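You operate a simulated robot arm through the tools that you are given. There is no shell and no other tool.

You run a simulated robot arm. Do the job below in one go: nothing can be reset, and whatever is moved stays where it is left.

Task
Put things in order on the drying bench top. At the end: the wax stick stands where the edge roller stood; the edge roller stands on top of the plugged board; the blue shim from the drying bench top stands where the wax stick stood; the dust brush stands on top of the drawer side; whatever was shut is shut again. Leave all else as you found it, and nothing knocked over.

Only the result counts: the job must be done as asked and must still hold three seconds after the hand-in. Knocking over, shifting, dropping, spilling or breaking anything else fails it.

Robot
A 7-joint arm with a two-finger parallel gripper, fixed in place. Base frame: the origin is on the floor under the middle of its stand, x ahead of it, y to its left, z up; the work surface is at about z = 860. Readings come in mm, rad, newtons and seconds.
With the tool pointing down near the work surface it reaches from about 240 to 680 mm from the base axis. Its first joint turns from -1.152 to 1.152 rad. Payload 2.4 kg.
Tool frame: the origin (TCP) lies between the finger pads and is the grasp point; the fingertips stand 30 mm ahead of it; z points along the fingers, y is the line along which they close. Largest opening 94 mm; finger width 28, thickness 10; the body of the gripper, 50 by 96 mm, starts 55 mm behind the TCP.
Orientation is that of the tool frame in the base frame, as [roll, pitch, yaw] about the fixed x, y, z axes, in that order (R = Rz(yaw) Ry(pitch) Rx(roll)). With the fingers straight down and closing along the base's y, the tool's x points along the base's -x, its y along +y and its z along -z.

Tools
- The arm moves only by the tool servo_tool. Its argument "deltas" is one flat list of numbers, 6 for each row, row after row: the shift along the tool's x, y, z in units of 40 mm (1.0 is 40 mm), then the turn, a rotation vector about the tool's x, y, z in units of 4 degrees (1.0 is 4 degrees). In form: [dx, dy, dz, rx, ry, rz, dx, dy, dz, rx, ry, rz, ...]. A call has 1 to 20 rows; each row shifts and turns the commanded pose from where the row before left it, along the tool's axes as they then stand. "gripper" is the opening, from 0 (shut) to 1 (fully open), set as the call begins (left out, the last holds). A call with a number of a shift or a turn outside -1 to 1 is refused whole. Each row takes 0.2 s and may step no farther than 50 mm and 0.15 rad from the row before; otherwise, or with a gripper value out of range, the whole call is refused. A pose out of reach is approached as far as the arm can. The call stops where the force on the tool passes 40 N (or 10 N more than at its start, if that is more) or the arm is blocked; 0.2 s more then pass. Each finger travels about 153 mm/s and halts on what it meets, pressing with about 27 N; the grip force reading is that of the motor and also rises with nothing between the fingers. The clock runs only during rows and for 0.2 s after the last one: add rows that do not move to give the fingers time. The reply holds the time, the measured pose of the TCP, the force on the tool along the base axes, the opening and the grip force, in the units named above and with some noise, with the torque about the TCP (base axes, N m) and any sound that the robot's microphone picked up.
- Cameras (640 x 400 px; columns grow to the right, rows downward): "scene" is fixed at [36.3, 462.7, 1453.1]; the picture's right is [-0.71, -0.70, 0.00], its down [-0.39, 0.39, -0.84] and it looks along [0.59, -0.59, -0.55] (base axes); focal length 292 px, centre (320, 200). "wrist" rides on the gripper at [76, 14, -103] in the tool frame; the picture's right is [-0.18, 0.98, 0.00], its down [-0.75, -0.14, -0.64] and it looks along [-0.63, -0.12, 0.77] (tool axes); focal length 243 px, centre (320, 200). There is no depth. A picture from a camera that has moved, and an enlarged one, comes with that camera's place and axes in the base frame and with its lens. The place of the scene camera against the robot may be out by one fixed shift of up to 25 mm in any direction.
- capture(camera): a new picture of that camera. It takes no simulated time.
- inspect(camera, box): a new picture of the part [left, top, right, bottom] of that camera's present view, enlarged. It takes no simulated time.
- sign_off(): hands the job in; it is judged then, once.

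Places have to be worked out from the pictures, the camera data and where the tool is seen. Open the gripper and draw the arm clear of the work before you hand the job in, unless the task says otherwise.

The tools are called after ">>>" by a JSON object that holds its "op" and its "data". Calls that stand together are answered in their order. servo_tool: Moves the arm, as the interface text tells. Its arguments: {"type":"object","properties":{"deltas":{"type":"array"},"gripper":{"type":"number"}},"required":["deltas"]} The other tools are called the same way: capture (camera) takes a picture; inspect (camera, box) takes an enlarged picture of a part of a camera's view; sign_off () hands the job in.

At the start:

```text
t: 0.0
tool_pos: [351.9, -221.0, 1172.5]
orientation: [-3.141, 0.0, 3.141]
ft_force: [-0.4, -0.7, 0.7]
torque: [0.0, 0.0, 0.04]
opening: 94.1
grasp_force: 0.1
```

scene: 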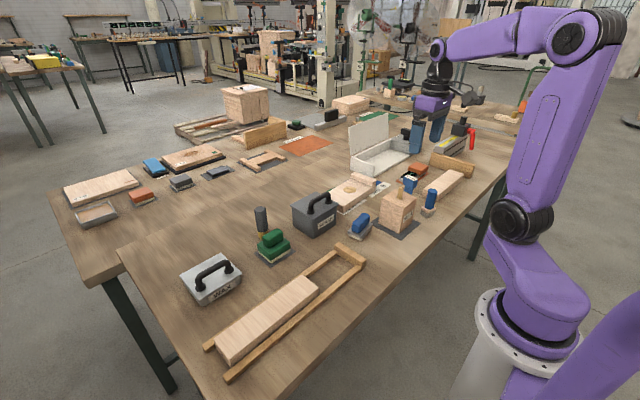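
wrist: 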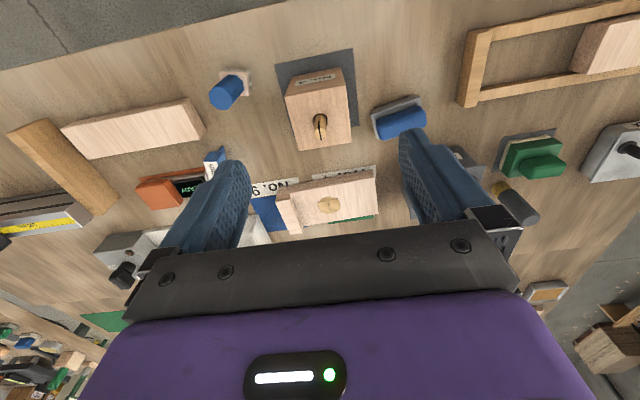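

I start by taking enlarged looks at the scene to identify the objects.

>>> {"op": "inspect", "data": {"camera": "scene", "box": [160, 170, 360, 295]}}

>>> {"op": "inspect", "data": {"camera": "scene", "box": [320, 100, 520, 225]}}

>>> {"op": "inspect", "data": {"camera": "scene", "box": [40, 110, 240, 235]}}

>>> {"op": "inspect", "data": {"camera": "scene", "box": [170, 70, 370, 195]}}

>>> {"op": "inspect", "data": {"camera": "wrist", "box": [0, 60, 260, 222]}}

>>> {"op": "inspect", "data": {"camera": "wrist", "box": [240, 30, 500, 192]}}

```text
3.20 times, centred on (260, 232) of scene
camera zoom: at [36.3, 462.7, 1453.1], right [-0.71, -0.7, 0.0], down [-0.39, 0.39, -0.84], along [0.59, -0.59, -0.55], focal length 934 px, centre (512, 96)
```

zoom: 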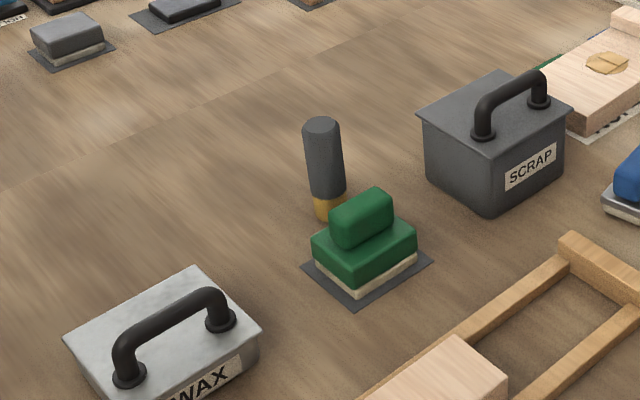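

```text
3.20 times, centred on (420, 162) of scene
camera zoom: at [36.3, 462.7, 1453.1], right [-0.71, -0.7, 0.0], down [-0.39, 0.39, -0.84], along [0.59, -0.59, -0.55], focal length 934 px, centre (0, 320)
```

zoom: 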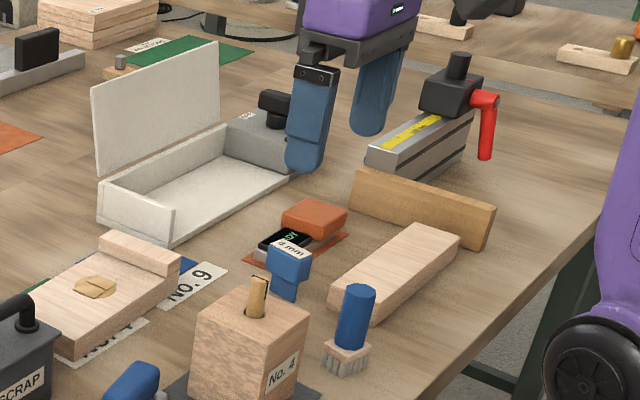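

```text
3.20 times, centred on (140, 172) of scene
camera zoom: at [36.3, 462.7, 1453.1], right [-0.71, -0.7, 0.0], down [-0.39, 0.39, -0.84], along [0.59, -0.59, -0.55], focal length 934 px, centre (896, 288)
```

zoom: 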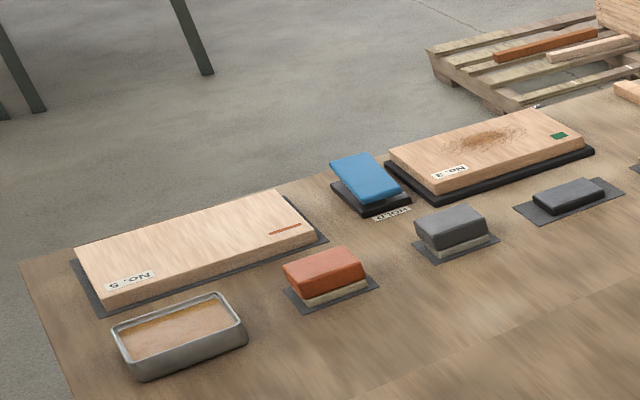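

```text
3.20 times, centred on (270, 132) of scene
camera zoom: at [36.3, 462.7, 1453.1], right [-0.71, -0.7, 0.0], down [-0.39, 0.39, -0.84], along [0.59, -0.59, -0.55], focal length 934 px, centre (480, 416)
```

zoom: 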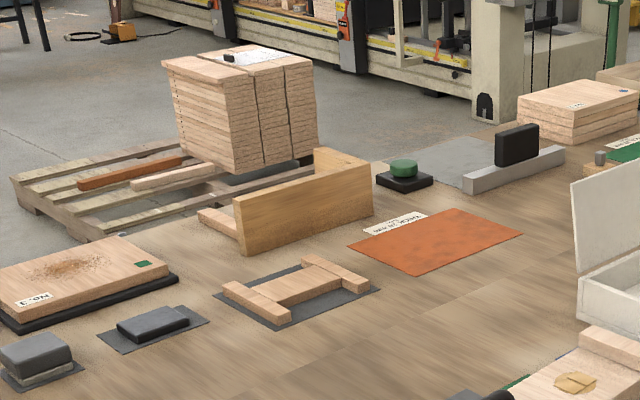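

```text
2.46 times, centred on (130, 141) of wrist
camera zoom: at [275.5, -206.2, 1274.7], right [0.18, 0.98, 0.0], down [0.75, -0.14, 0.64], along [0.63, -0.12, -0.77], focal length 597 px, centre (788, 345)
```

zoom: 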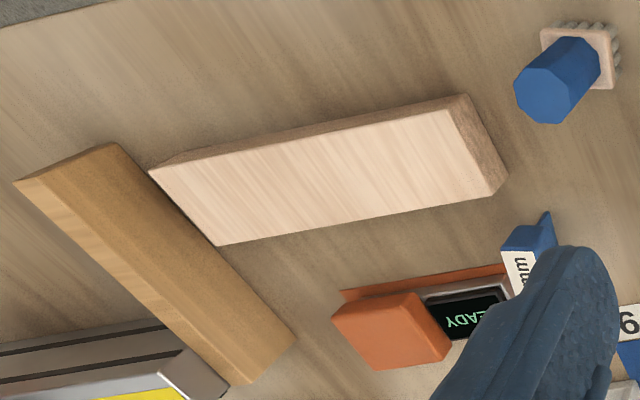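

```text
2.46 times, centred on (370, 111) of wrist
camera zoom: at [275.5, -206.2, 1274.7], right [0.18, 0.98, 0.0], down [0.75, -0.14, 0.64], along [0.63, -0.12, -0.77], focal length 597 px, centre (197, 419)
```

zoom: 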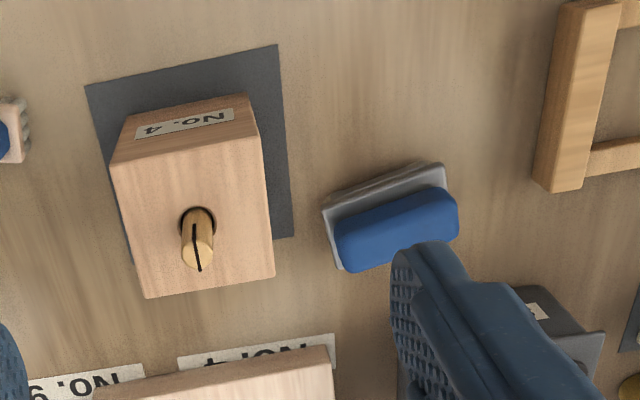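

The bench holds many items; I zoom in further on the ambiguous ones before moving anything.

>>> {"op": "inspect", "data": {"camera": "scene", "box": [240, 195, 310, 265]}}

>>> {"op": "inspect", "data": {"camera": "scene", "box": [390, 150, 450, 220]}}

>>> {"op": "inspect", "data": {"camera": "scene", "box": [325, 165, 405, 225]}}

>>> {"op": "inspect", "data": {"camera": "scene", "box": [400, 60, 560, 160]}}

>>> {"op": "inspect", "data": {"camera": "scene", "box": [170, 230, 390, 390]}}

>>> {"op": "inspect", "data": {"camera": "wrist", "box": [400, 60, 640, 210]}}

>>> {"op": "inspect", "data": {"camera": "wrist", "box": [90, 140, 410, 340]}}

>>> {"op": "inspect", "data": {"camera": "scene", "box": [280, 80, 440, 180]}}

```text
5.71 times, centred on (275, 230) of scene
camera zoom: at [36.3, 462.7, 1453.1], right [-0.71, -0.7, 0.0], down [-0.39, 0.39, -0.84], along [0.59, -0.59, -0.55], focal length 1669 px, centre (577, 29)
```

zoom: 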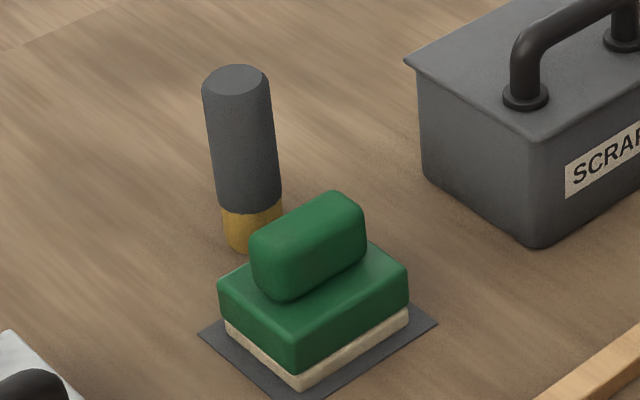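

```text
5.71 times, centred on (420, 185) of scene
camera zoom: at [36.3, 462.7, 1453.1], right [-0.71, -0.7, 0.0], down [-0.39, 0.39, -0.84], along [0.59, -0.59, -0.55], focal length 1669 px, centre (-251, 286)
```

zoom: 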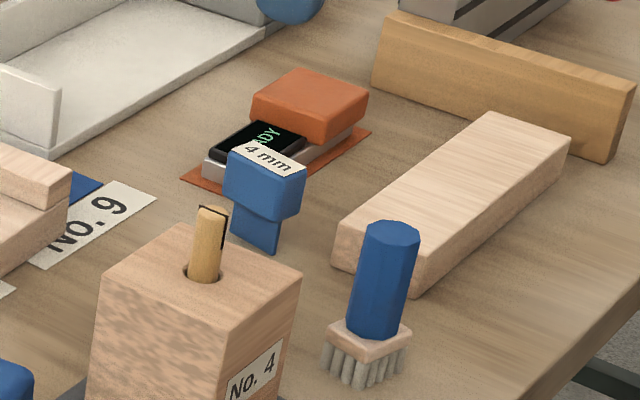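

```text
6.67 times, centred on (365, 195) of scene
camera zoom: at [36.3, 462.7, 1453.1], right [-0.71, -0.7, 0.0], down [-0.39, 0.39, -0.84], along [0.59, -0.59, -0.55], focal length 1947 px, centre (20, 233)
```

zoom: 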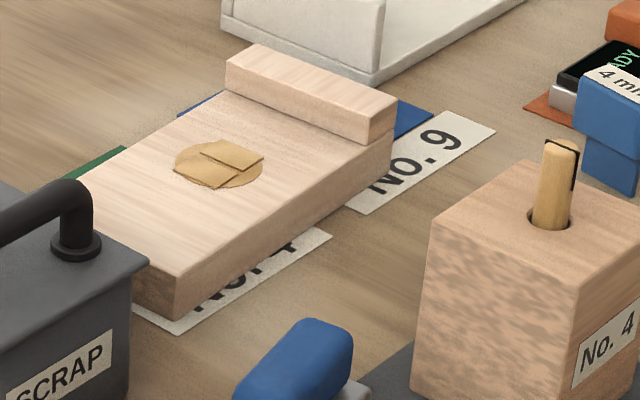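

```text
4.00 times, centred on (480, 110) of scene
camera zoom: at [36.3, 462.7, 1453.1], right [-0.71, -0.7, 0.0], down [-0.39, 0.39, -0.84], along [0.59, -0.59, -0.55], focal length 1168 px, centre (-320, 560)
```

zoom: 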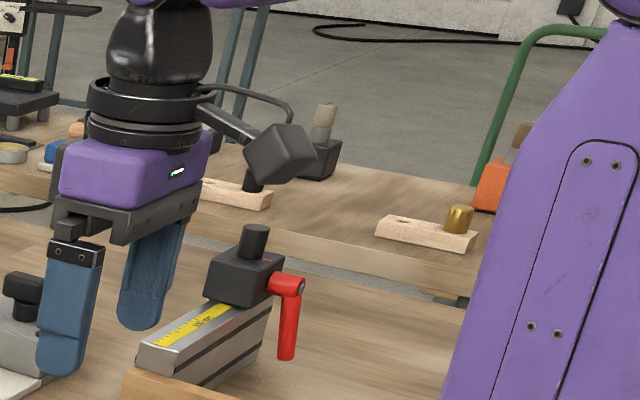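

```text
2.50 times, centred on (280, 310) of scene
camera zoom: at [36.3, 462.7, 1453.1], right [-0.71, -0.7, 0.0], down [-0.39, 0.39, -0.84], along [0.59, -0.59, -0.55], focal length 730 px, centre (420, -75)
```

zoom: 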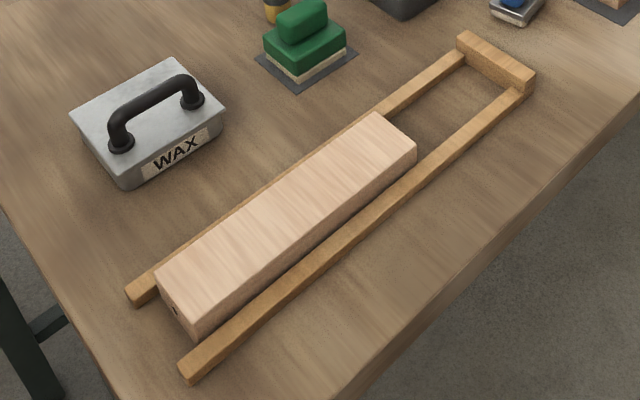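

```text
2.67 times, centred on (520, 135) of wrist
camera zoom: at [275.5, -206.2, 1274.7], right [0.18, 0.98, 0.0], down [0.75, -0.14, 0.64], along [0.63, -0.12, -0.77], focal length 647 px, centre (-213, 373)
```

zoom: 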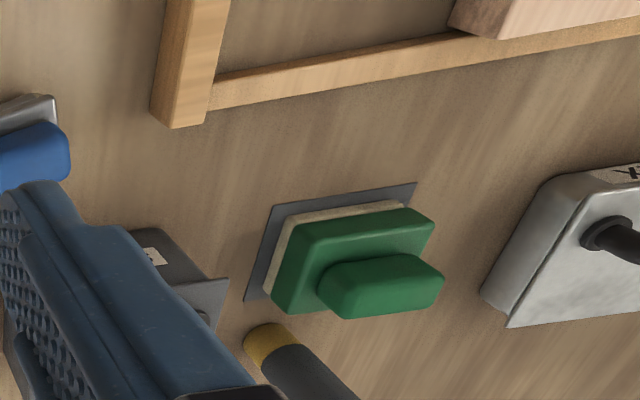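

```text
2.00 times, centred on (250, 240) of wrist
camera zoom: at [275.5, -206.2, 1274.7], right [0.18, 0.98, 0.0], down [0.75, -0.14, 0.64], along [0.63, -0.12, -0.77], focal length 485 px, centre (460, 120)
```

zoom: 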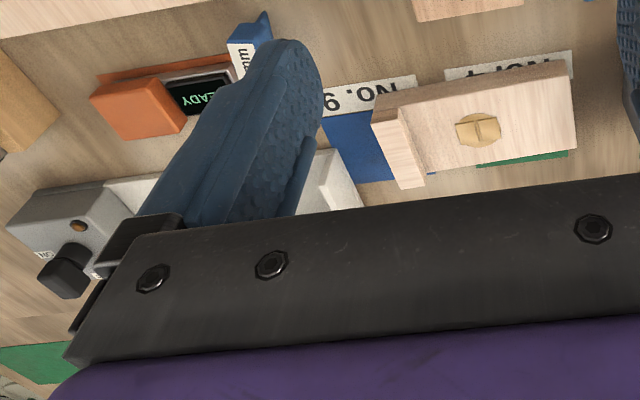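

```text
4.00 times, centred on (360, 130) of scene
camera zoom: at [36.3, 462.7, 1453.1], right [-0.71, -0.7, 0.0], down [-0.39, 0.39, -0.84], along [0.59, -0.59, -0.55], focal length 1168 px, centre (160, 480)
```

zoom: 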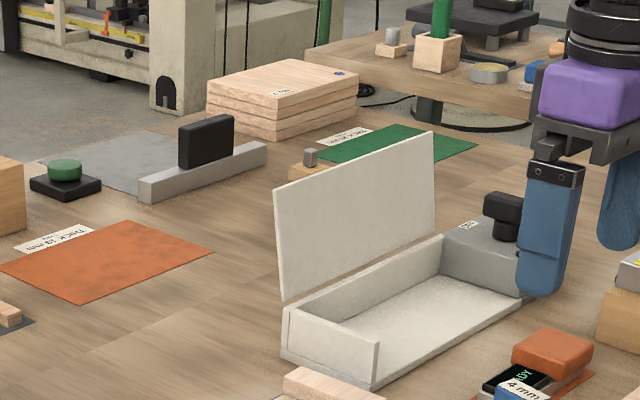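

Let me zoom much tighter on the ambiguous objects: the blue/silver item, the peg in block No. 4, the cylinder, the shim, and the far items.

>>> {"op": "inspect", "data": {"camera": "scene", "box": [340, 205, 380, 245]}}

>>> {"op": "inspect", "data": {"camera": "wrist", "box": [365, 85, 435, 145]}}

>>> {"op": "inspect", "data": {"camera": "scene", "box": [385, 175, 425, 200]}}

>>> {"op": "inspect", "data": {"camera": "wrist", "box": [460, 165, 560, 235]}}

>>> {"op": "inspect", "data": {"camera": "scene", "box": [270, 85, 350, 140]}}

>>> {"op": "inspect", "data": {"camera": "scene", "box": [420, 110, 500, 170]}}

>>> {"op": "inspect", "data": {"camera": "scene", "box": [360, 80, 450, 130]}}

>>> {"op": "inspect", "data": {"camera": "scene", "box": [470, 90, 540, 140]}}

```text
10.00 times, centred on (360, 225) of scene
camera zoom: at [36.3, 462.7, 1453.1], right [-0.71, -0.7, 0.0], down [-0.39, 0.39, -0.84], along [0.59, -0.59, -0.55], focal length 2920 px, centre (-80, -50)
```

zoom: 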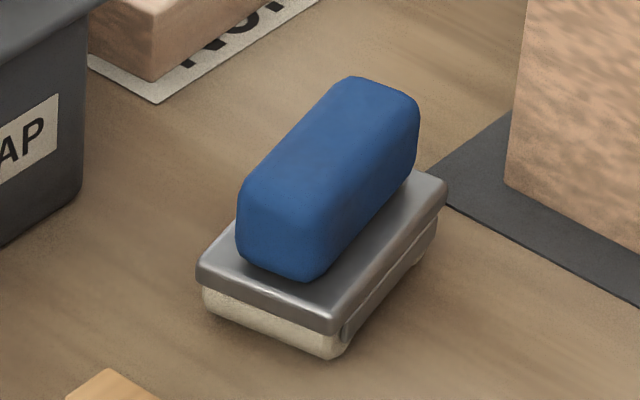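

```text
6.67 times, centred on (400, 115) of wrist
camera zoom: at [275.5, -206.2, 1274.7], right [0.18, 0.98, 0.0], down [0.75, -0.14, 0.64], along [0.63, -0.12, -0.77], focal length 1618 px, centre (-213, 767)
```

zoom: 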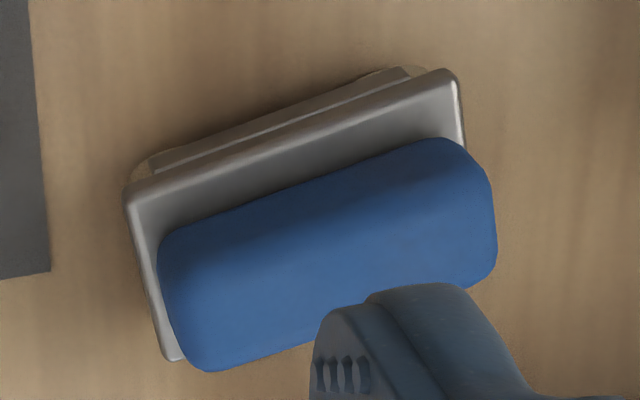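

```text
16.00 times, centred on (405, 188) of scene
camera zoom: at [36.3, 462.7, 1453.1], right [-0.71, -0.7, 0.0], down [-0.39, 0.39, -0.84], along [0.59, -0.59, -0.55], focal length 4672 px, centre (-1040, 400)
```

zoom: 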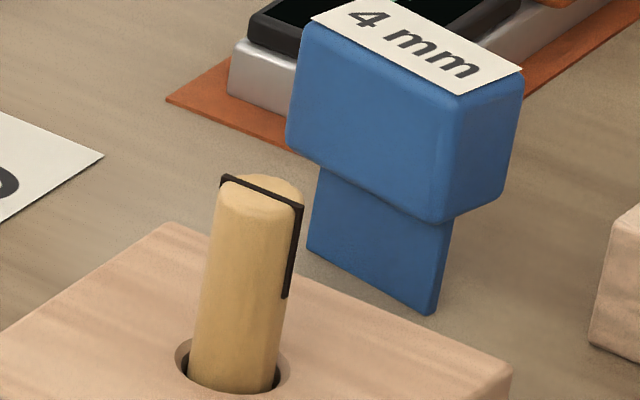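

```text
5.71 times, centred on (510, 200) of wrist
camera zoom: at [275.5, -206.2, 1274.7], right [0.18, 0.98, 0.0], down [0.75, -0.14, 0.64], along [0.63, -0.12, -0.77], focal length 1386 px, centre (-766, 200)
```

zoom: 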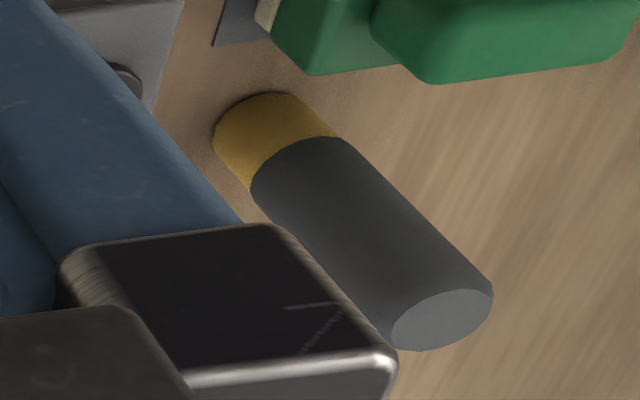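

```text
7.27 times, centred on (310, 112) of scene
camera zoom: at [36.3, 462.7, 1453.1], right [-0.71, -0.7, 0.0], down [-0.39, 0.39, -0.84], along [0.59, -0.59, -0.55], focal length 2124 px, centre (393, 836)
```

zoom: 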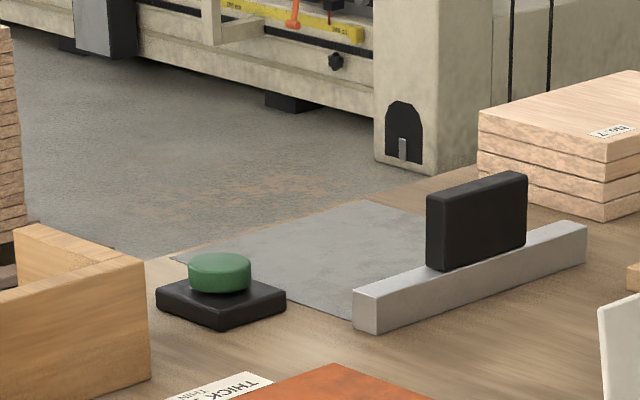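

```text
6.67 times, centred on (460, 140) of scene
camera zoom: at [36.3, 462.7, 1453.1], right [-0.71, -0.7, 0.0], down [-0.39, 0.39, -0.84], along [0.59, -0.59, -0.55], focal length 1947 px, centre (-613, 600)
```

zoom: 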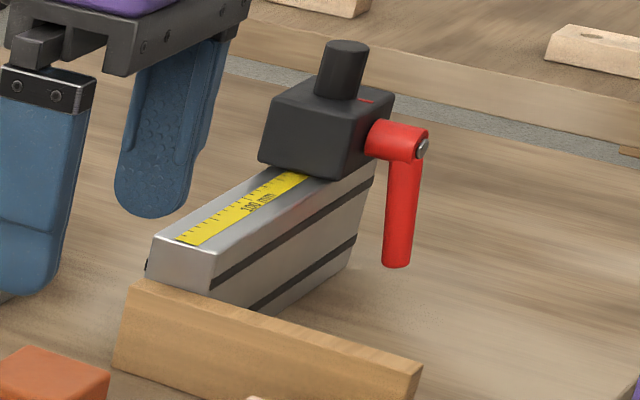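

```text
7.11 times, centred on (405, 105) of scene
camera zoom: at [36.3, 462.7, 1453.1], right [-0.71, -0.7, 0.0], down [-0.39, 0.39, -0.84], along [0.59, -0.59, -0.55], focal length 2076 px, centre (-284, 876)
```

zoom: 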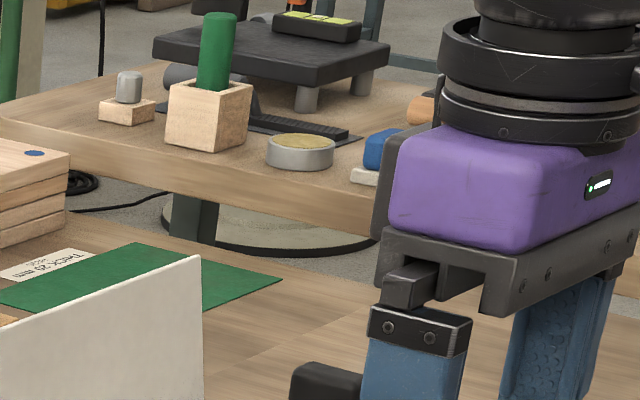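

```text
8.00 times, centred on (505, 115) of scene
camera zoom: at [36.3, 462.7, 1453.1], right [-0.71, -0.7, 0.0], down [-0.39, 0.39, -0.84], along [0.59, -0.59, -0.55], focal length 2336 px, centre (-1160, 880)
```

zoom: 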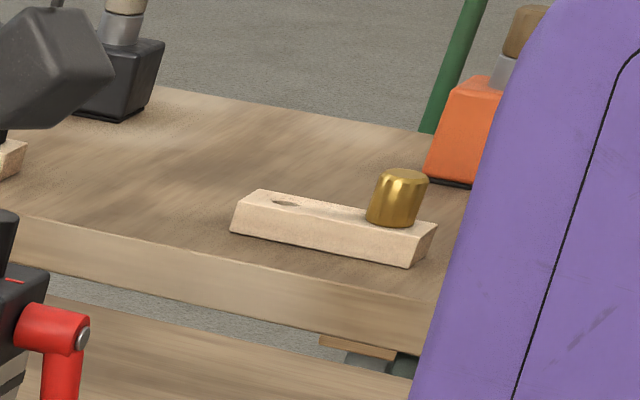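

The blue/silver item may have a roller beneath it; I zoom in hard on its underside and on the tins.

>>> {"op": "inspect", "data": {"camera": "scene", "box": [350, 222, 374, 242]}}

>>> {"op": "inspect", "data": {"camera": "scene", "box": [360, 210, 376, 235]}}

>>> {"op": "inspect", "data": {"camera": "scene", "box": [175, 245, 250, 310]}}

>>> {"op": "inspect", "data": {"camera": "scene", "box": [285, 180, 345, 240]}}

>>> {"op": "inspect", "data": {"camera": "scene", "box": [375, 180, 445, 240]}}

>>> {"op": "inspect", "data": {"camera": "scene", "box": [405, 140, 485, 200]}}

```text
16.00 times, centred on (362, 232) of scene
camera zoom: at [36.3, 462.7, 1453.1], right [-0.71, -0.7, 0.0], down [-0.39, 0.39, -0.84], along [0.59, -0.59, -0.55], focal length 4672 px, centre (-352, -312)
```

zoom: 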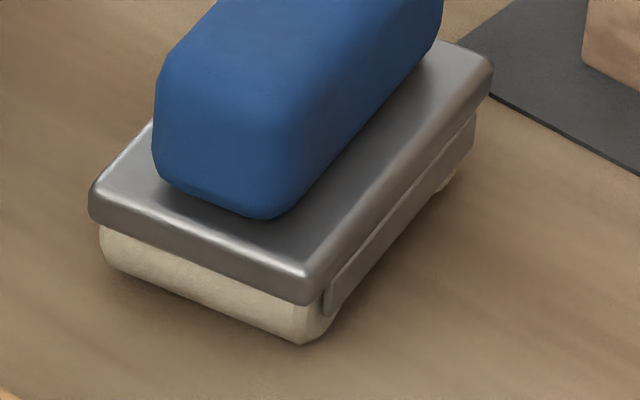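

```text
16.00 times, centred on (368, 222) of scene
camera zoom: at [36.3, 462.7, 1453.1], right [-0.71, -0.7, 0.0], down [-0.39, 0.39, -0.84], along [0.59, -0.59, -0.55], focal length 4672 px, centre (-448, -160)
```

zoom: 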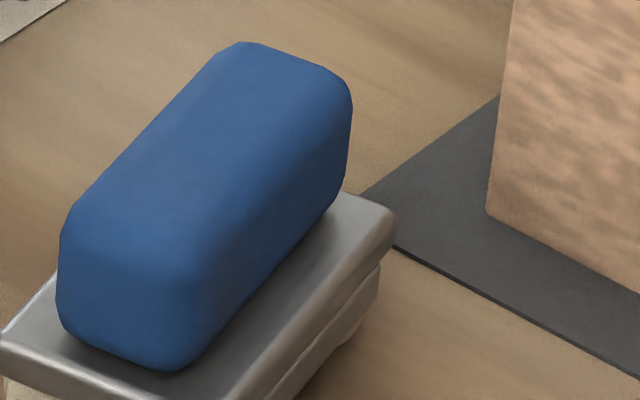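

```text
6.15 times, centred on (212, 278) of scene
camera zoom: at [36.3, 462.7, 1453.1], right [-0.71, -0.7, 0.0], down [-0.39, 0.39, -0.84], along [0.59, -0.59, -0.55], focal length 1797 px, centre (982, -277)
```

zoom: 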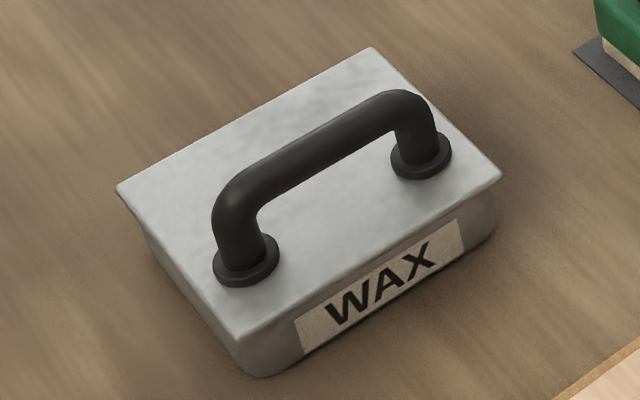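

```text
6.67 times, centred on (315, 210) of scene
camera zoom: at [36.3, 462.7, 1453.1], right [-0.71, -0.7, 0.0], down [-0.39, 0.39, -0.84], along [0.59, -0.59, -0.55], focal length 1947 px, centre (353, 133)
```

zoom: 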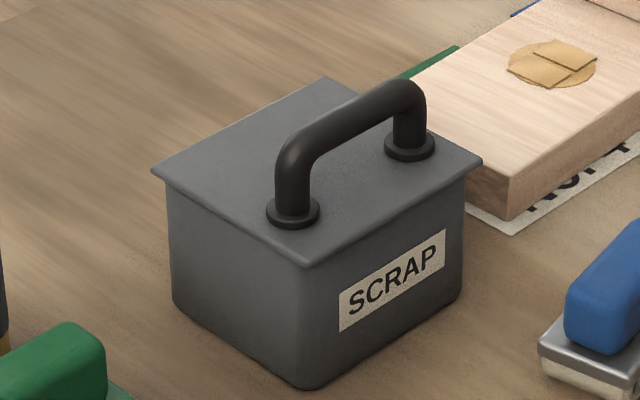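

```text
6.67 times, centred on (410, 210) of scene
camera zoom: at [36.3, 462.7, 1453.1], right [-0.71, -0.7, 0.0], down [-0.39, 0.39, -0.84], along [0.59, -0.59, -0.55], focal length 1947 px, centre (-280, 133)
```

zoom: 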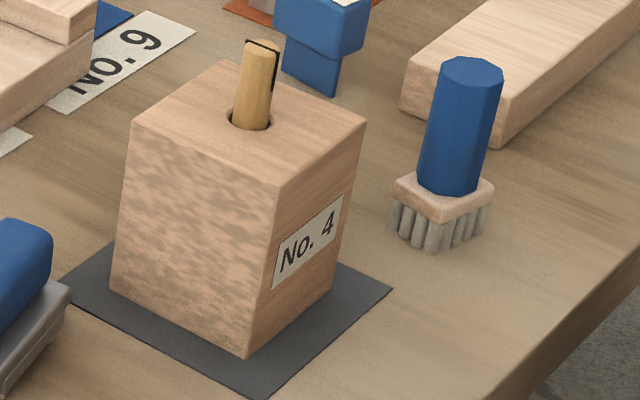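

```text
6.67 times, centred on (445, 170) of scene
camera zoom: at [36.3, 462.7, 1453.1], right [-0.71, -0.7, 0.0], down [-0.39, 0.39, -0.84], along [0.59, -0.59, -0.55], focal length 1947 px, centre (-513, 400)
```

zoom: 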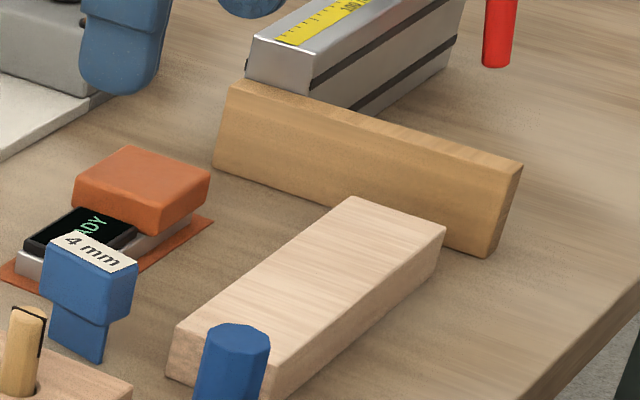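

The blue-handled item with steel frame and cream rollers looks like the edge roller; the grey/amber cylinder may be the wax stick, but the WAX tin may matter too. I move the arm over to the right to look at the drawer-side candidate, brush and shim.

>>> {"op": "servo_tool", "data": {"deltas": [0.57, -0.8, 0, 0, 0, 0, 0.57, -0.8, 0, 0, 0, 0, 0.57, -0.8, 0, 0, 0, 0, 0.57, -0.8, 0, 0, 0, 0, 0.57, -0.8, 0, 0, 0, 0, 0, 0, 0, 0, 0, 1, 0, 0, 0, 0, 0, 1, 0, 0, 0, 0, 0, 1, 0, 0, 0, 0, 0, 1, 0, 0, 0, 0, 0, 1, 0, 0, 0, 0, 0, 1, 0, 0, 0, 0, 0, 1, 0, 0, 0, 0, 0, 1, 0, 0, 0, 0, 0, 1, 0, 0, 0, 0, 0, 1, 0, 0, 0, 0, 0, 1, 0, 0, 0, 0, 0, 1, 0, 0, 0, 0, 0, 1, 0, 0, 0, 0, 0, 1, 0, 0, 0, 0, 0, 1]}}

>>> {"op": "capture", "data": {"camera": "wrist"}}

>>> {"op": "capture", "data": {"camera": "scene"}}

```text
t: 4.2
tool_pos: [238.5, -382.3, 1172.1]
orientation: [-3.141, 0.0, 2.092]
ft_force: [0.1, -0.7, -0.2]
torque: [0.02, 0.02, 0.01]
opening: 93.7
grasp_force: 0.1
```

```text
taken
camera wrist: at [212.8, -307.1, 1274.4], right [0.94, 0.33, 0.0], down [0.25, -0.72, 0.64], along [0.21, -0.61, -0.77], focal length 243 px, centre (320, 200)
```

wrist: 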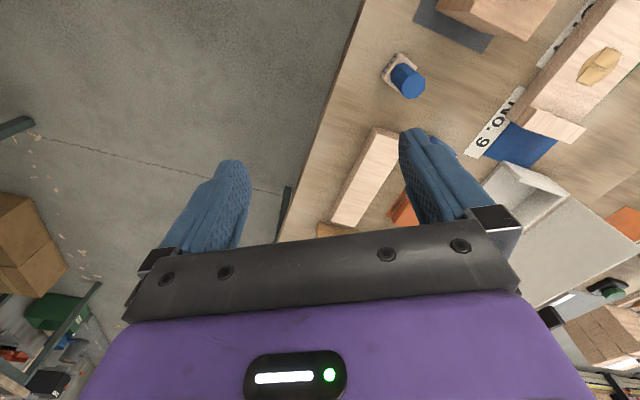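

```text
taken
```

scene: 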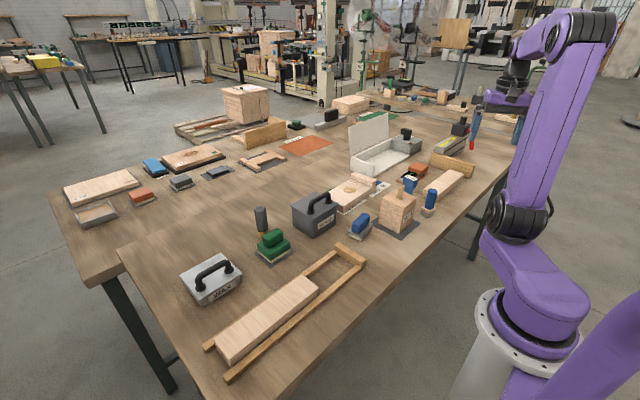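

Arm moved cleanly. I now zoom on the right-hand group from both cameras with the arm out of the way.

>>> {"op": "inspect", "data": {"camera": "scene", "box": [400, 90, 540, 180]}}

>>> {"op": "inspect", "data": {"camera": "wrist", "box": [320, 100, 480, 240]}}

>>> {"op": "inspect", "data": {"camera": "wrist", "box": [460, 0, 640, 120]}}

>>> {"op": "inspect", "data": {"camera": "scene", "box": [195, 240, 375, 390]}}

>>> {"op": "inspect", "data": {"camera": "scene", "box": [230, 110, 330, 180]}}

```text
4.44 times, centred on (470, 135) of scene
camera zoom: at [36.3, 462.7, 1453.1], right [-0.71, -0.7, 0.0], down [-0.39, 0.39, -0.84], along [0.59, -0.59, -0.55], focal length 1298 px, centre (-347, 489)
```

zoom: 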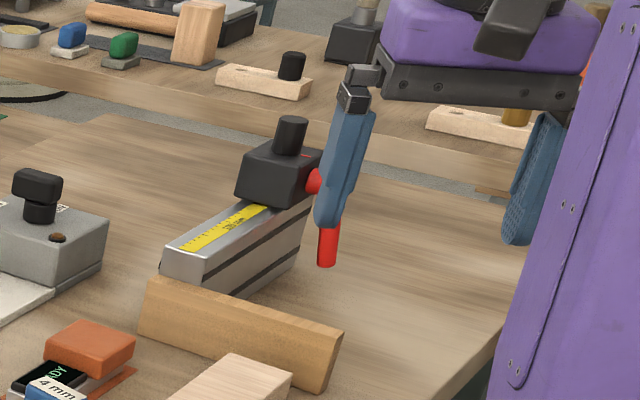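

```text
2.86 times, centred on (400, 170) of wrist
camera zoom: at [212.8, -307.1, 1274.4], right [0.94, 0.33, 0.0], down [0.25, -0.72, 0.64], along [0.21, -0.61, -0.77], focal length 693 px, centre (91, 286)
```

zoom: 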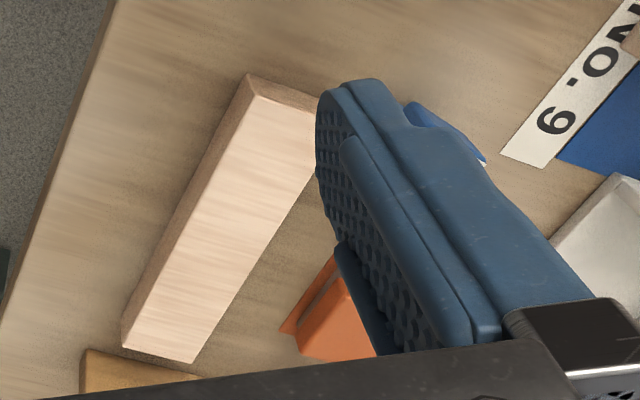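

```text
3.33 times, centred on (550, 60) of wrist
camera zoom: at [212.8, -307.1, 1274.4], right [0.94, 0.33, 0.0], down [0.25, -0.72, 0.64], along [0.21, -0.61, -0.77], focal length 809 px, centre (-447, 667)
```

zoom: 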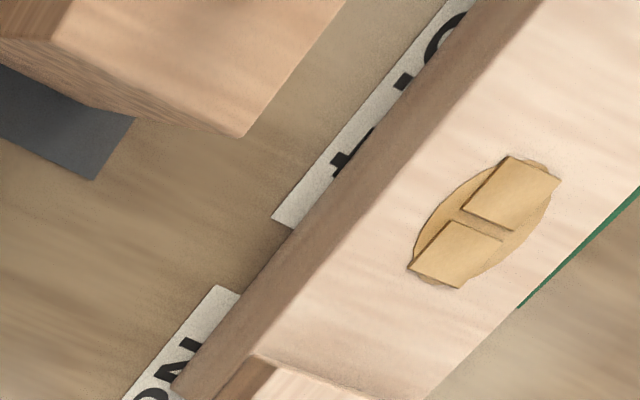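

```text
2.67 times, centred on (285, 315) of scene
camera zoom: at [36.3, 462.7, 1453.1], right [-0.71, -0.7, 0.0], down [-0.39, 0.39, -0.84], along [0.59, -0.59, -0.55], focal length 779 px, centre (413, -107)
```

zoom: 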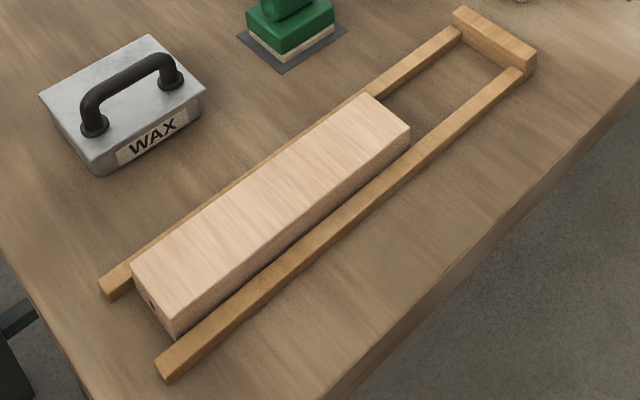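

```text
5.71 times, centred on (280, 145) of scene
camera zoom: at [36.3, 462.7, 1453.1], right [-0.71, -0.7, 0.0], down [-0.39, 0.39, -0.84], along [0.59, -0.59, -0.55], focal length 1669 px, centre (549, 514)
```

zoom: 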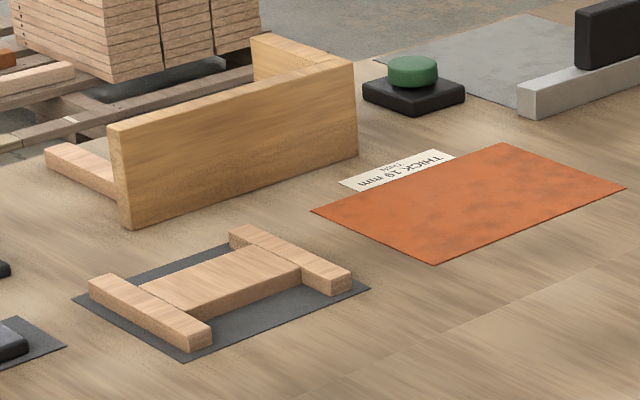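

Two candidate "drawer side" boards exist (one by the tan stop board, one between the rails). I zoom hard on both for distinguishing features.

>>> {"op": "inspect", "data": {"camera": "scene", "box": [205, 325, 245, 380]}}

>>> {"op": "inspect", "data": {"camera": "scene", "box": [290, 240, 375, 310]}}

>>> {"op": "inspect", "data": {"camera": "scene", "box": [415, 160, 475, 215]}}

>>> {"op": "inspect", "data": {"camera": "wrist", "box": [370, 40, 450, 110]}}

>>> {"op": "inspect", "data": {"camera": "scene", "box": [350, 170, 400, 215]}}

```text
7.27 times, centred on (225, 352) of scene
camera zoom: at [36.3, 462.7, 1453.1], right [-0.71, -0.7, 0.0], down [-0.39, 0.39, -0.84], along [0.59, -0.59, -0.55], focal length 2124 px, centre (1011, -909)
```

zoom: 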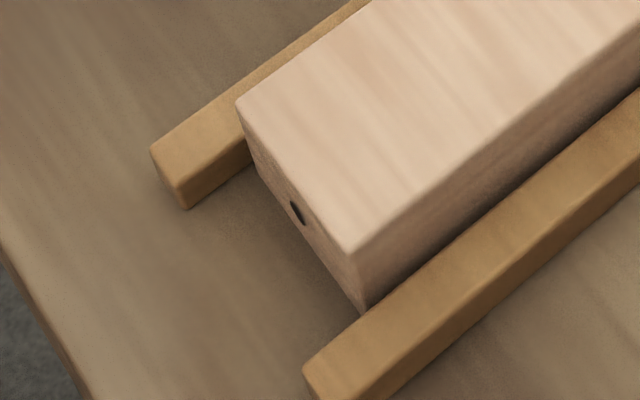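

```text
5.71 times, centred on (332, 275) of scene
camera zoom: at [36.3, 462.7, 1453.1], right [-0.71, -0.7, 0.0], down [-0.39, 0.39, -0.84], along [0.59, -0.59, -0.55], focal length 1669 px, centre (249, -229)
```

zoom: 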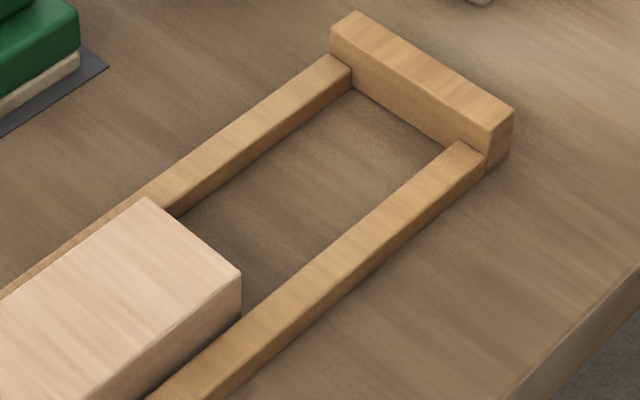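

```text
7.27 times, centred on (445, 188) of scene
camera zoom: at [36.3, 462.7, 1453.1], right [-0.71, -0.7, 0.0], down [-0.39, 0.39, -0.84], along [0.59, -0.59, -0.55], focal length 2124 px, centre (-589, 291)
```

zoom: 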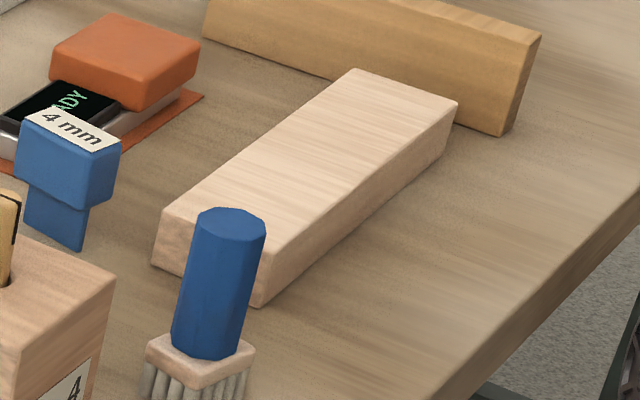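

```text
5.71 times, centred on (410, 75) of wrist
camera zoom: at [212.8, -307.1, 1274.4], right [0.94, 0.33, 0.0], down [0.25, -0.72, 0.64], along [0.21, -0.61, -0.77], focal length 1386 px, centre (-194, 914)
```

zoom: 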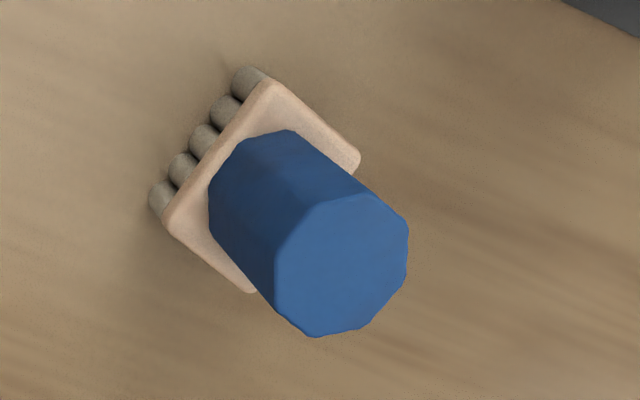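

```text
8.89 times, centred on (375, 192) of scene
camera zoom: at [36.3, 462.7, 1453.1], right [-0.71, -0.7, 0.0], down [-0.39, 0.39, -0.84], along [0.59, -0.59, -0.55], focal length 2596 px, centre (-169, 267)
```

zoom: 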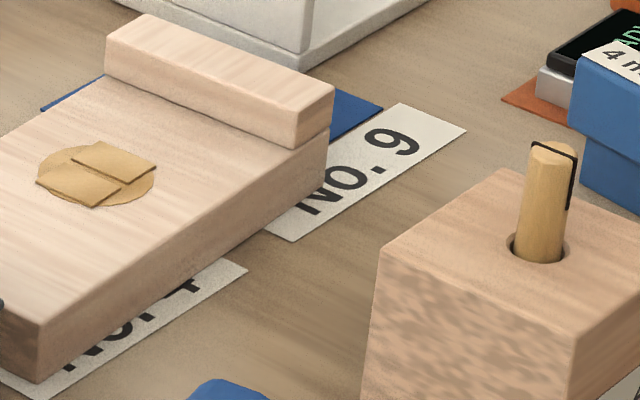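

I still need to tell the look-alike boards apart and check the left-hand group, so I rotate back and swing the arm over the left side of the bench.

>>> {"op": "servo_tool", "data": {"deltas": [0.733, 0.571, 0, 0, 0, 0, 0.733, 0.571, 0, 0, 0, 0, 0.733, 0.571, 0, 0, 0, 0, 0.733, 0.571, 0, 0, 0, 0, 0.733, 0.571, 0, 0, 0, 0, 0.733, 0.571, 0, 0, 0, 0, 0.733, 0.571, 0, 0, 0, 0, 0.733, 0.571, 0, 0, 0, 0, 0.733, 0.571, 0, 0, 0, 0, 0.733, 0.571, 0, 0, 0, 0, 0.733, 0.571, 0, 0, 0, 0, 0.733, 0.571, 0, 0, 0, 0, 0, 0, 0, 0, 0, -1, 0, 0, 0, 0, 0, -1, 0, 0, 0, 0, 0, -1, 0, 0, 0, 0, 0, -1, 0, 0, 0, 0, 0, -1, 0, 0, 0, 0, 0, -1, 0, 0, 0, 0, 0, -1, 0, 0, 0, 0, 0, -1]}}

>>> {"op": "servo_tool", "data": {"deltas": [0, 0, 0, 0, 0, -1, 0, 0, 0, 0, 0, -1, 0, 0, 0, 0, 0, -1, 0, 0, 0, 0, 0, -1, 0, 0, 0, 0, 0, -1, 0, 0, 0, 0, 0, -1, 0, 0, 0, 0, 0, -1, 0, 0.8, 0, 0, 0, 0, 0, 0.8, 0, 0, 0, 0, 0, 0.8, 0, 0, 0, 0, 0, 0.8, 0, 0, 0, 0]}}

>>> {"op": "capture", "data": {"camera": "wrist"}}

>>> {"op": "capture", "data": {"camera": "scene"}}

```text
t: 8.4
tool_pos: [300.6, 60.4, 1173.1]
orientation: [-3.14, 0.0, 2.653]
ft_force: [-0.1, 0.2, 0.8]
torque: [0.01, 0.0, -0.01]
opening: 93.9
grasp_force: 0.2
```

```text
t: 10.8
tool_pos: [299.1, 191.1, 1173.9]
orientation: [3.141, -0.001, 3.14]
ft_force: [0.1, 1.1, -0.2]
torque: [-0.01, 0.03, 0.01]
opening: 93.7
grasp_force: 0.0
```

```text
taken
camera wrist: at [223.1, 205.7, 1276.5], right [0.19, 0.98, 0.0], down [0.75, -0.14, 0.64], along [0.63, -0.12, -0.77], focal length 243 px, centre (320, 200)
```

wrist: 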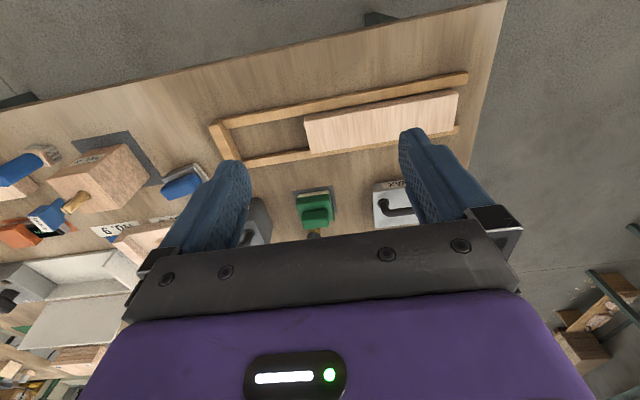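

```text
taken
```

scene: 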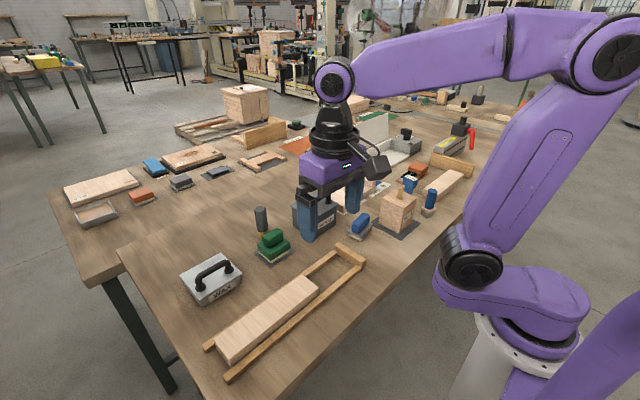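

I move ahead so the tin, green block and cylinder come into the clear upper part of the wrist view.

>>> {"op": "servo_tool", "data": {"deltas": [-1, 0, 0, 0, 0, 0, -1, 0, 0, 0, 0, 0, -1, 0, 0, 0, 0, 0, -1, 0, 0, 0, 0, 0, -1, 0, 0, 0, 0, 0]}}

>>> {"op": "capture", "data": {"camera": "wrist"}}

>>> {"op": "inspect", "data": {"camera": "wrist", "box": [220, 40, 480, 202]}}

>>> {"op": "inspect", "data": {"camera": "wrist", "box": [0, 60, 240, 210]}}

```text
t: 12.0
tool_pos: [498.4, 189.3, 1172.7]
orientation: [-3.141, -0.001, -3.141]
ft_force: [0.9, -0.2, 0.3]
torque: [0.01, 0.0, 0.0]
opening: 93.9
grasp_force: 0.0
```

```text
taken
camera wrist: at [422.9, 204.4, 1275.2], right [0.18, 0.98, 0.0], down [0.75, -0.14, 0.64], along [0.63, -0.12, -0.77], focal length 243 px, centre (320, 200)
```

wrist: 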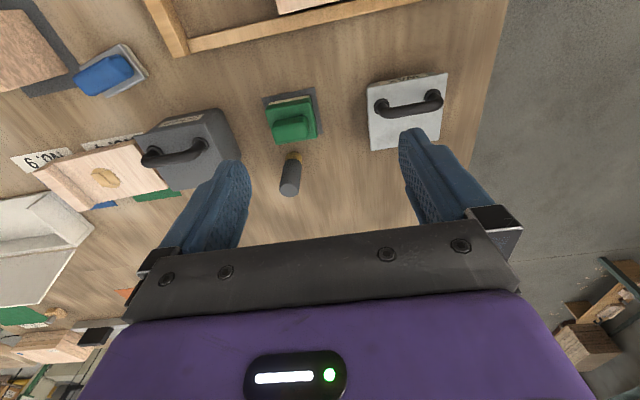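

```text
2.46 times, centred on (350, 121) of wrist
camera zoom: at [422.9, 204.4, 1275.2], right [0.18, 0.98, 0.0], down [0.75, -0.14, 0.64], along [0.63, -0.12, -0.77], focal length 597 px, centre (246, 394)
```

zoom: 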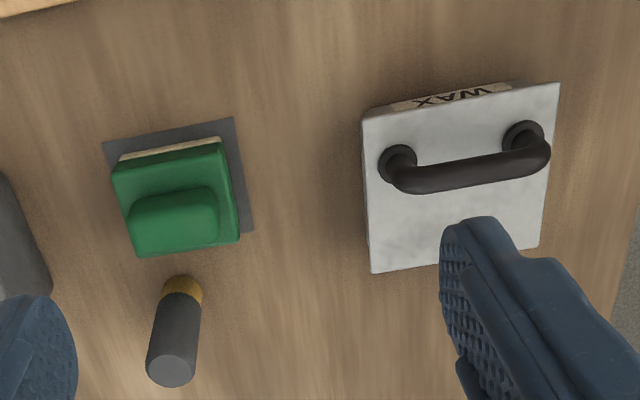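

```text
2.67 times, centred on (120, 135) of wrist
camera zoom: at [422.9, 204.4, 1275.2], right [0.18, 0.98, 0.0], down [0.75, -0.14, 0.64], along [0.63, -0.12, -0.77], focal length 647 px, centre (853, 373)
```

zoom: 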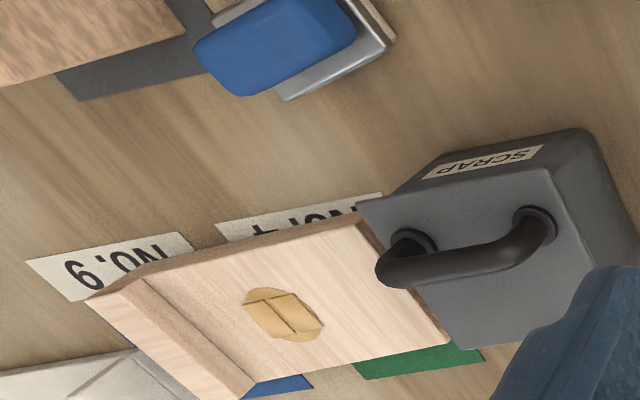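

Positions from this view: WAX tin lid centre about (587, 309), its handle near x≈566 off-centre towards the label side, which might mean a hinge at the rear. I zoom in on the tins' rear edges for hinges.

>>> {"op": "inspect", "data": {"camera": "wrist", "box": [355, 60, 455, 160]}}

>>> {"op": "inspect", "data": {"camera": "wrist", "box": [130, 95, 250, 195]}}

>>> {"op": "inspect", "data": {"camera": "scene", "box": [180, 250, 215, 310]}}

>>> {"op": "inspect", "data": {"camera": "wrist", "box": [260, 130, 320, 210]}}

>>> {"op": "inspect", "data": {"camera": "wrist", "box": [140, 0, 500, 60]}}

```text
4.00 times, centred on (405, 110) of wrist
camera zoom: at [422.9, 204.4, 1275.2], right [0.18, 0.98, 0.0], down [0.75, -0.14, 0.64], along [0.63, -0.12, -0.77], focal length 970 px, centre (-20, 560)
```

zoom: 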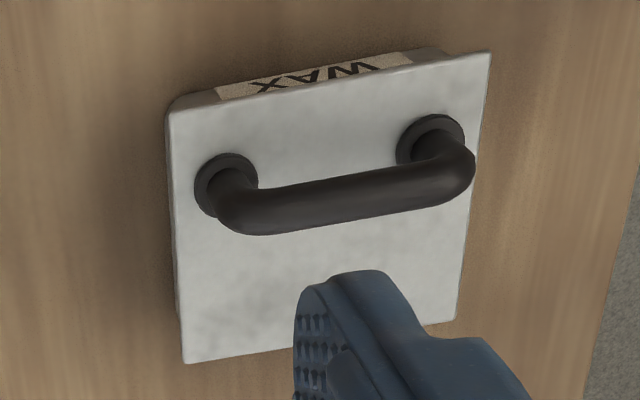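

```text
4.00 times, centred on (190, 145) of wrist
camera zoom: at [422.9, 204.4, 1275.2], right [0.18, 0.98, 0.0], down [0.75, -0.14, 0.64], along [0.63, -0.12, -0.77], focal length 970 px, centre (840, 420)
```

zoom: 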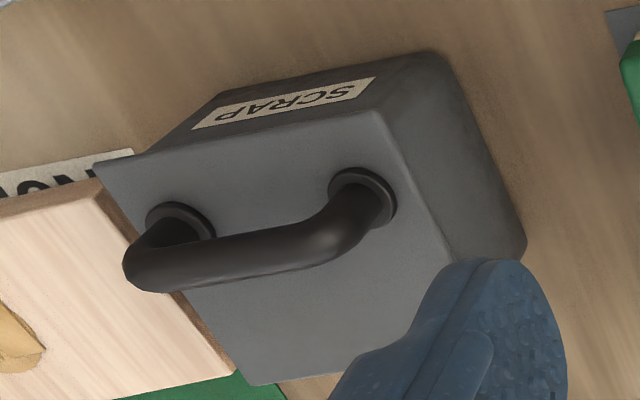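

```text
6.67 times, centred on (198, 280) of scene
camera zoom: at [36.3, 462.7, 1453.1], right [-0.71, -0.7, 0.0], down [-0.39, 0.39, -0.84], along [0.59, -0.59, -0.55], focal length 1947 px, centre (1137, -333)
```

zoom: 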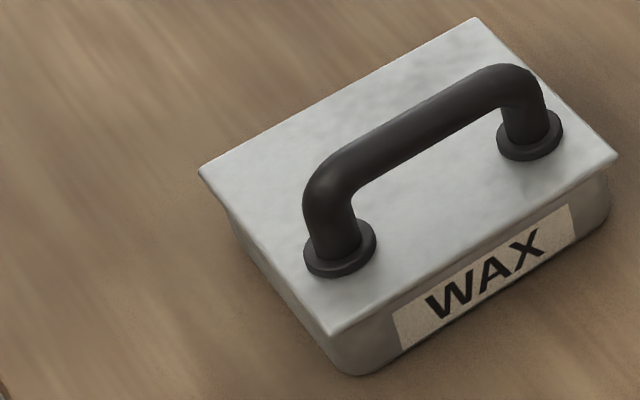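

```text
5.00 times, centred on (290, 170) of wrist
camera zoom: at [422.9, 204.4, 1275.2], right [0.18, 0.98, 0.0], down [0.75, -0.14, 0.64], along [0.63, -0.12, -0.77], focal length 1213 px, centre (470, 350)
```

zoom: 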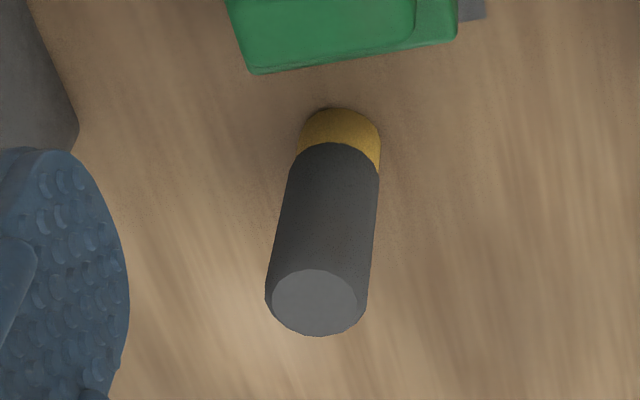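

```text
1.78 times, centred on (320, 30) of wrist
camera zoom: at [422.9, 204.4, 1275.2], right [0.18, 0.98, 0.0], down [0.75, -0.14, 0.64], along [0.63, -0.12, -0.77], focal length 431 px, centre (320, 502)
```

zoom: 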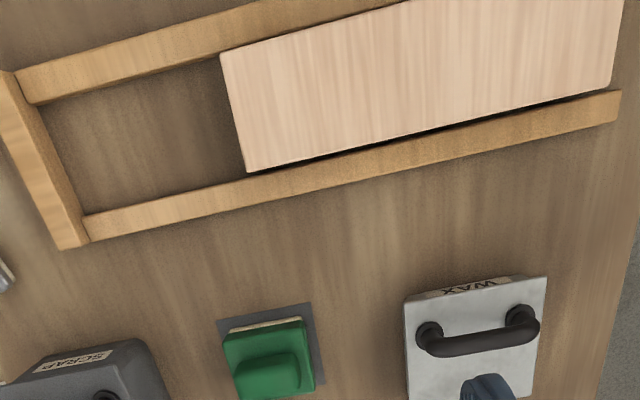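

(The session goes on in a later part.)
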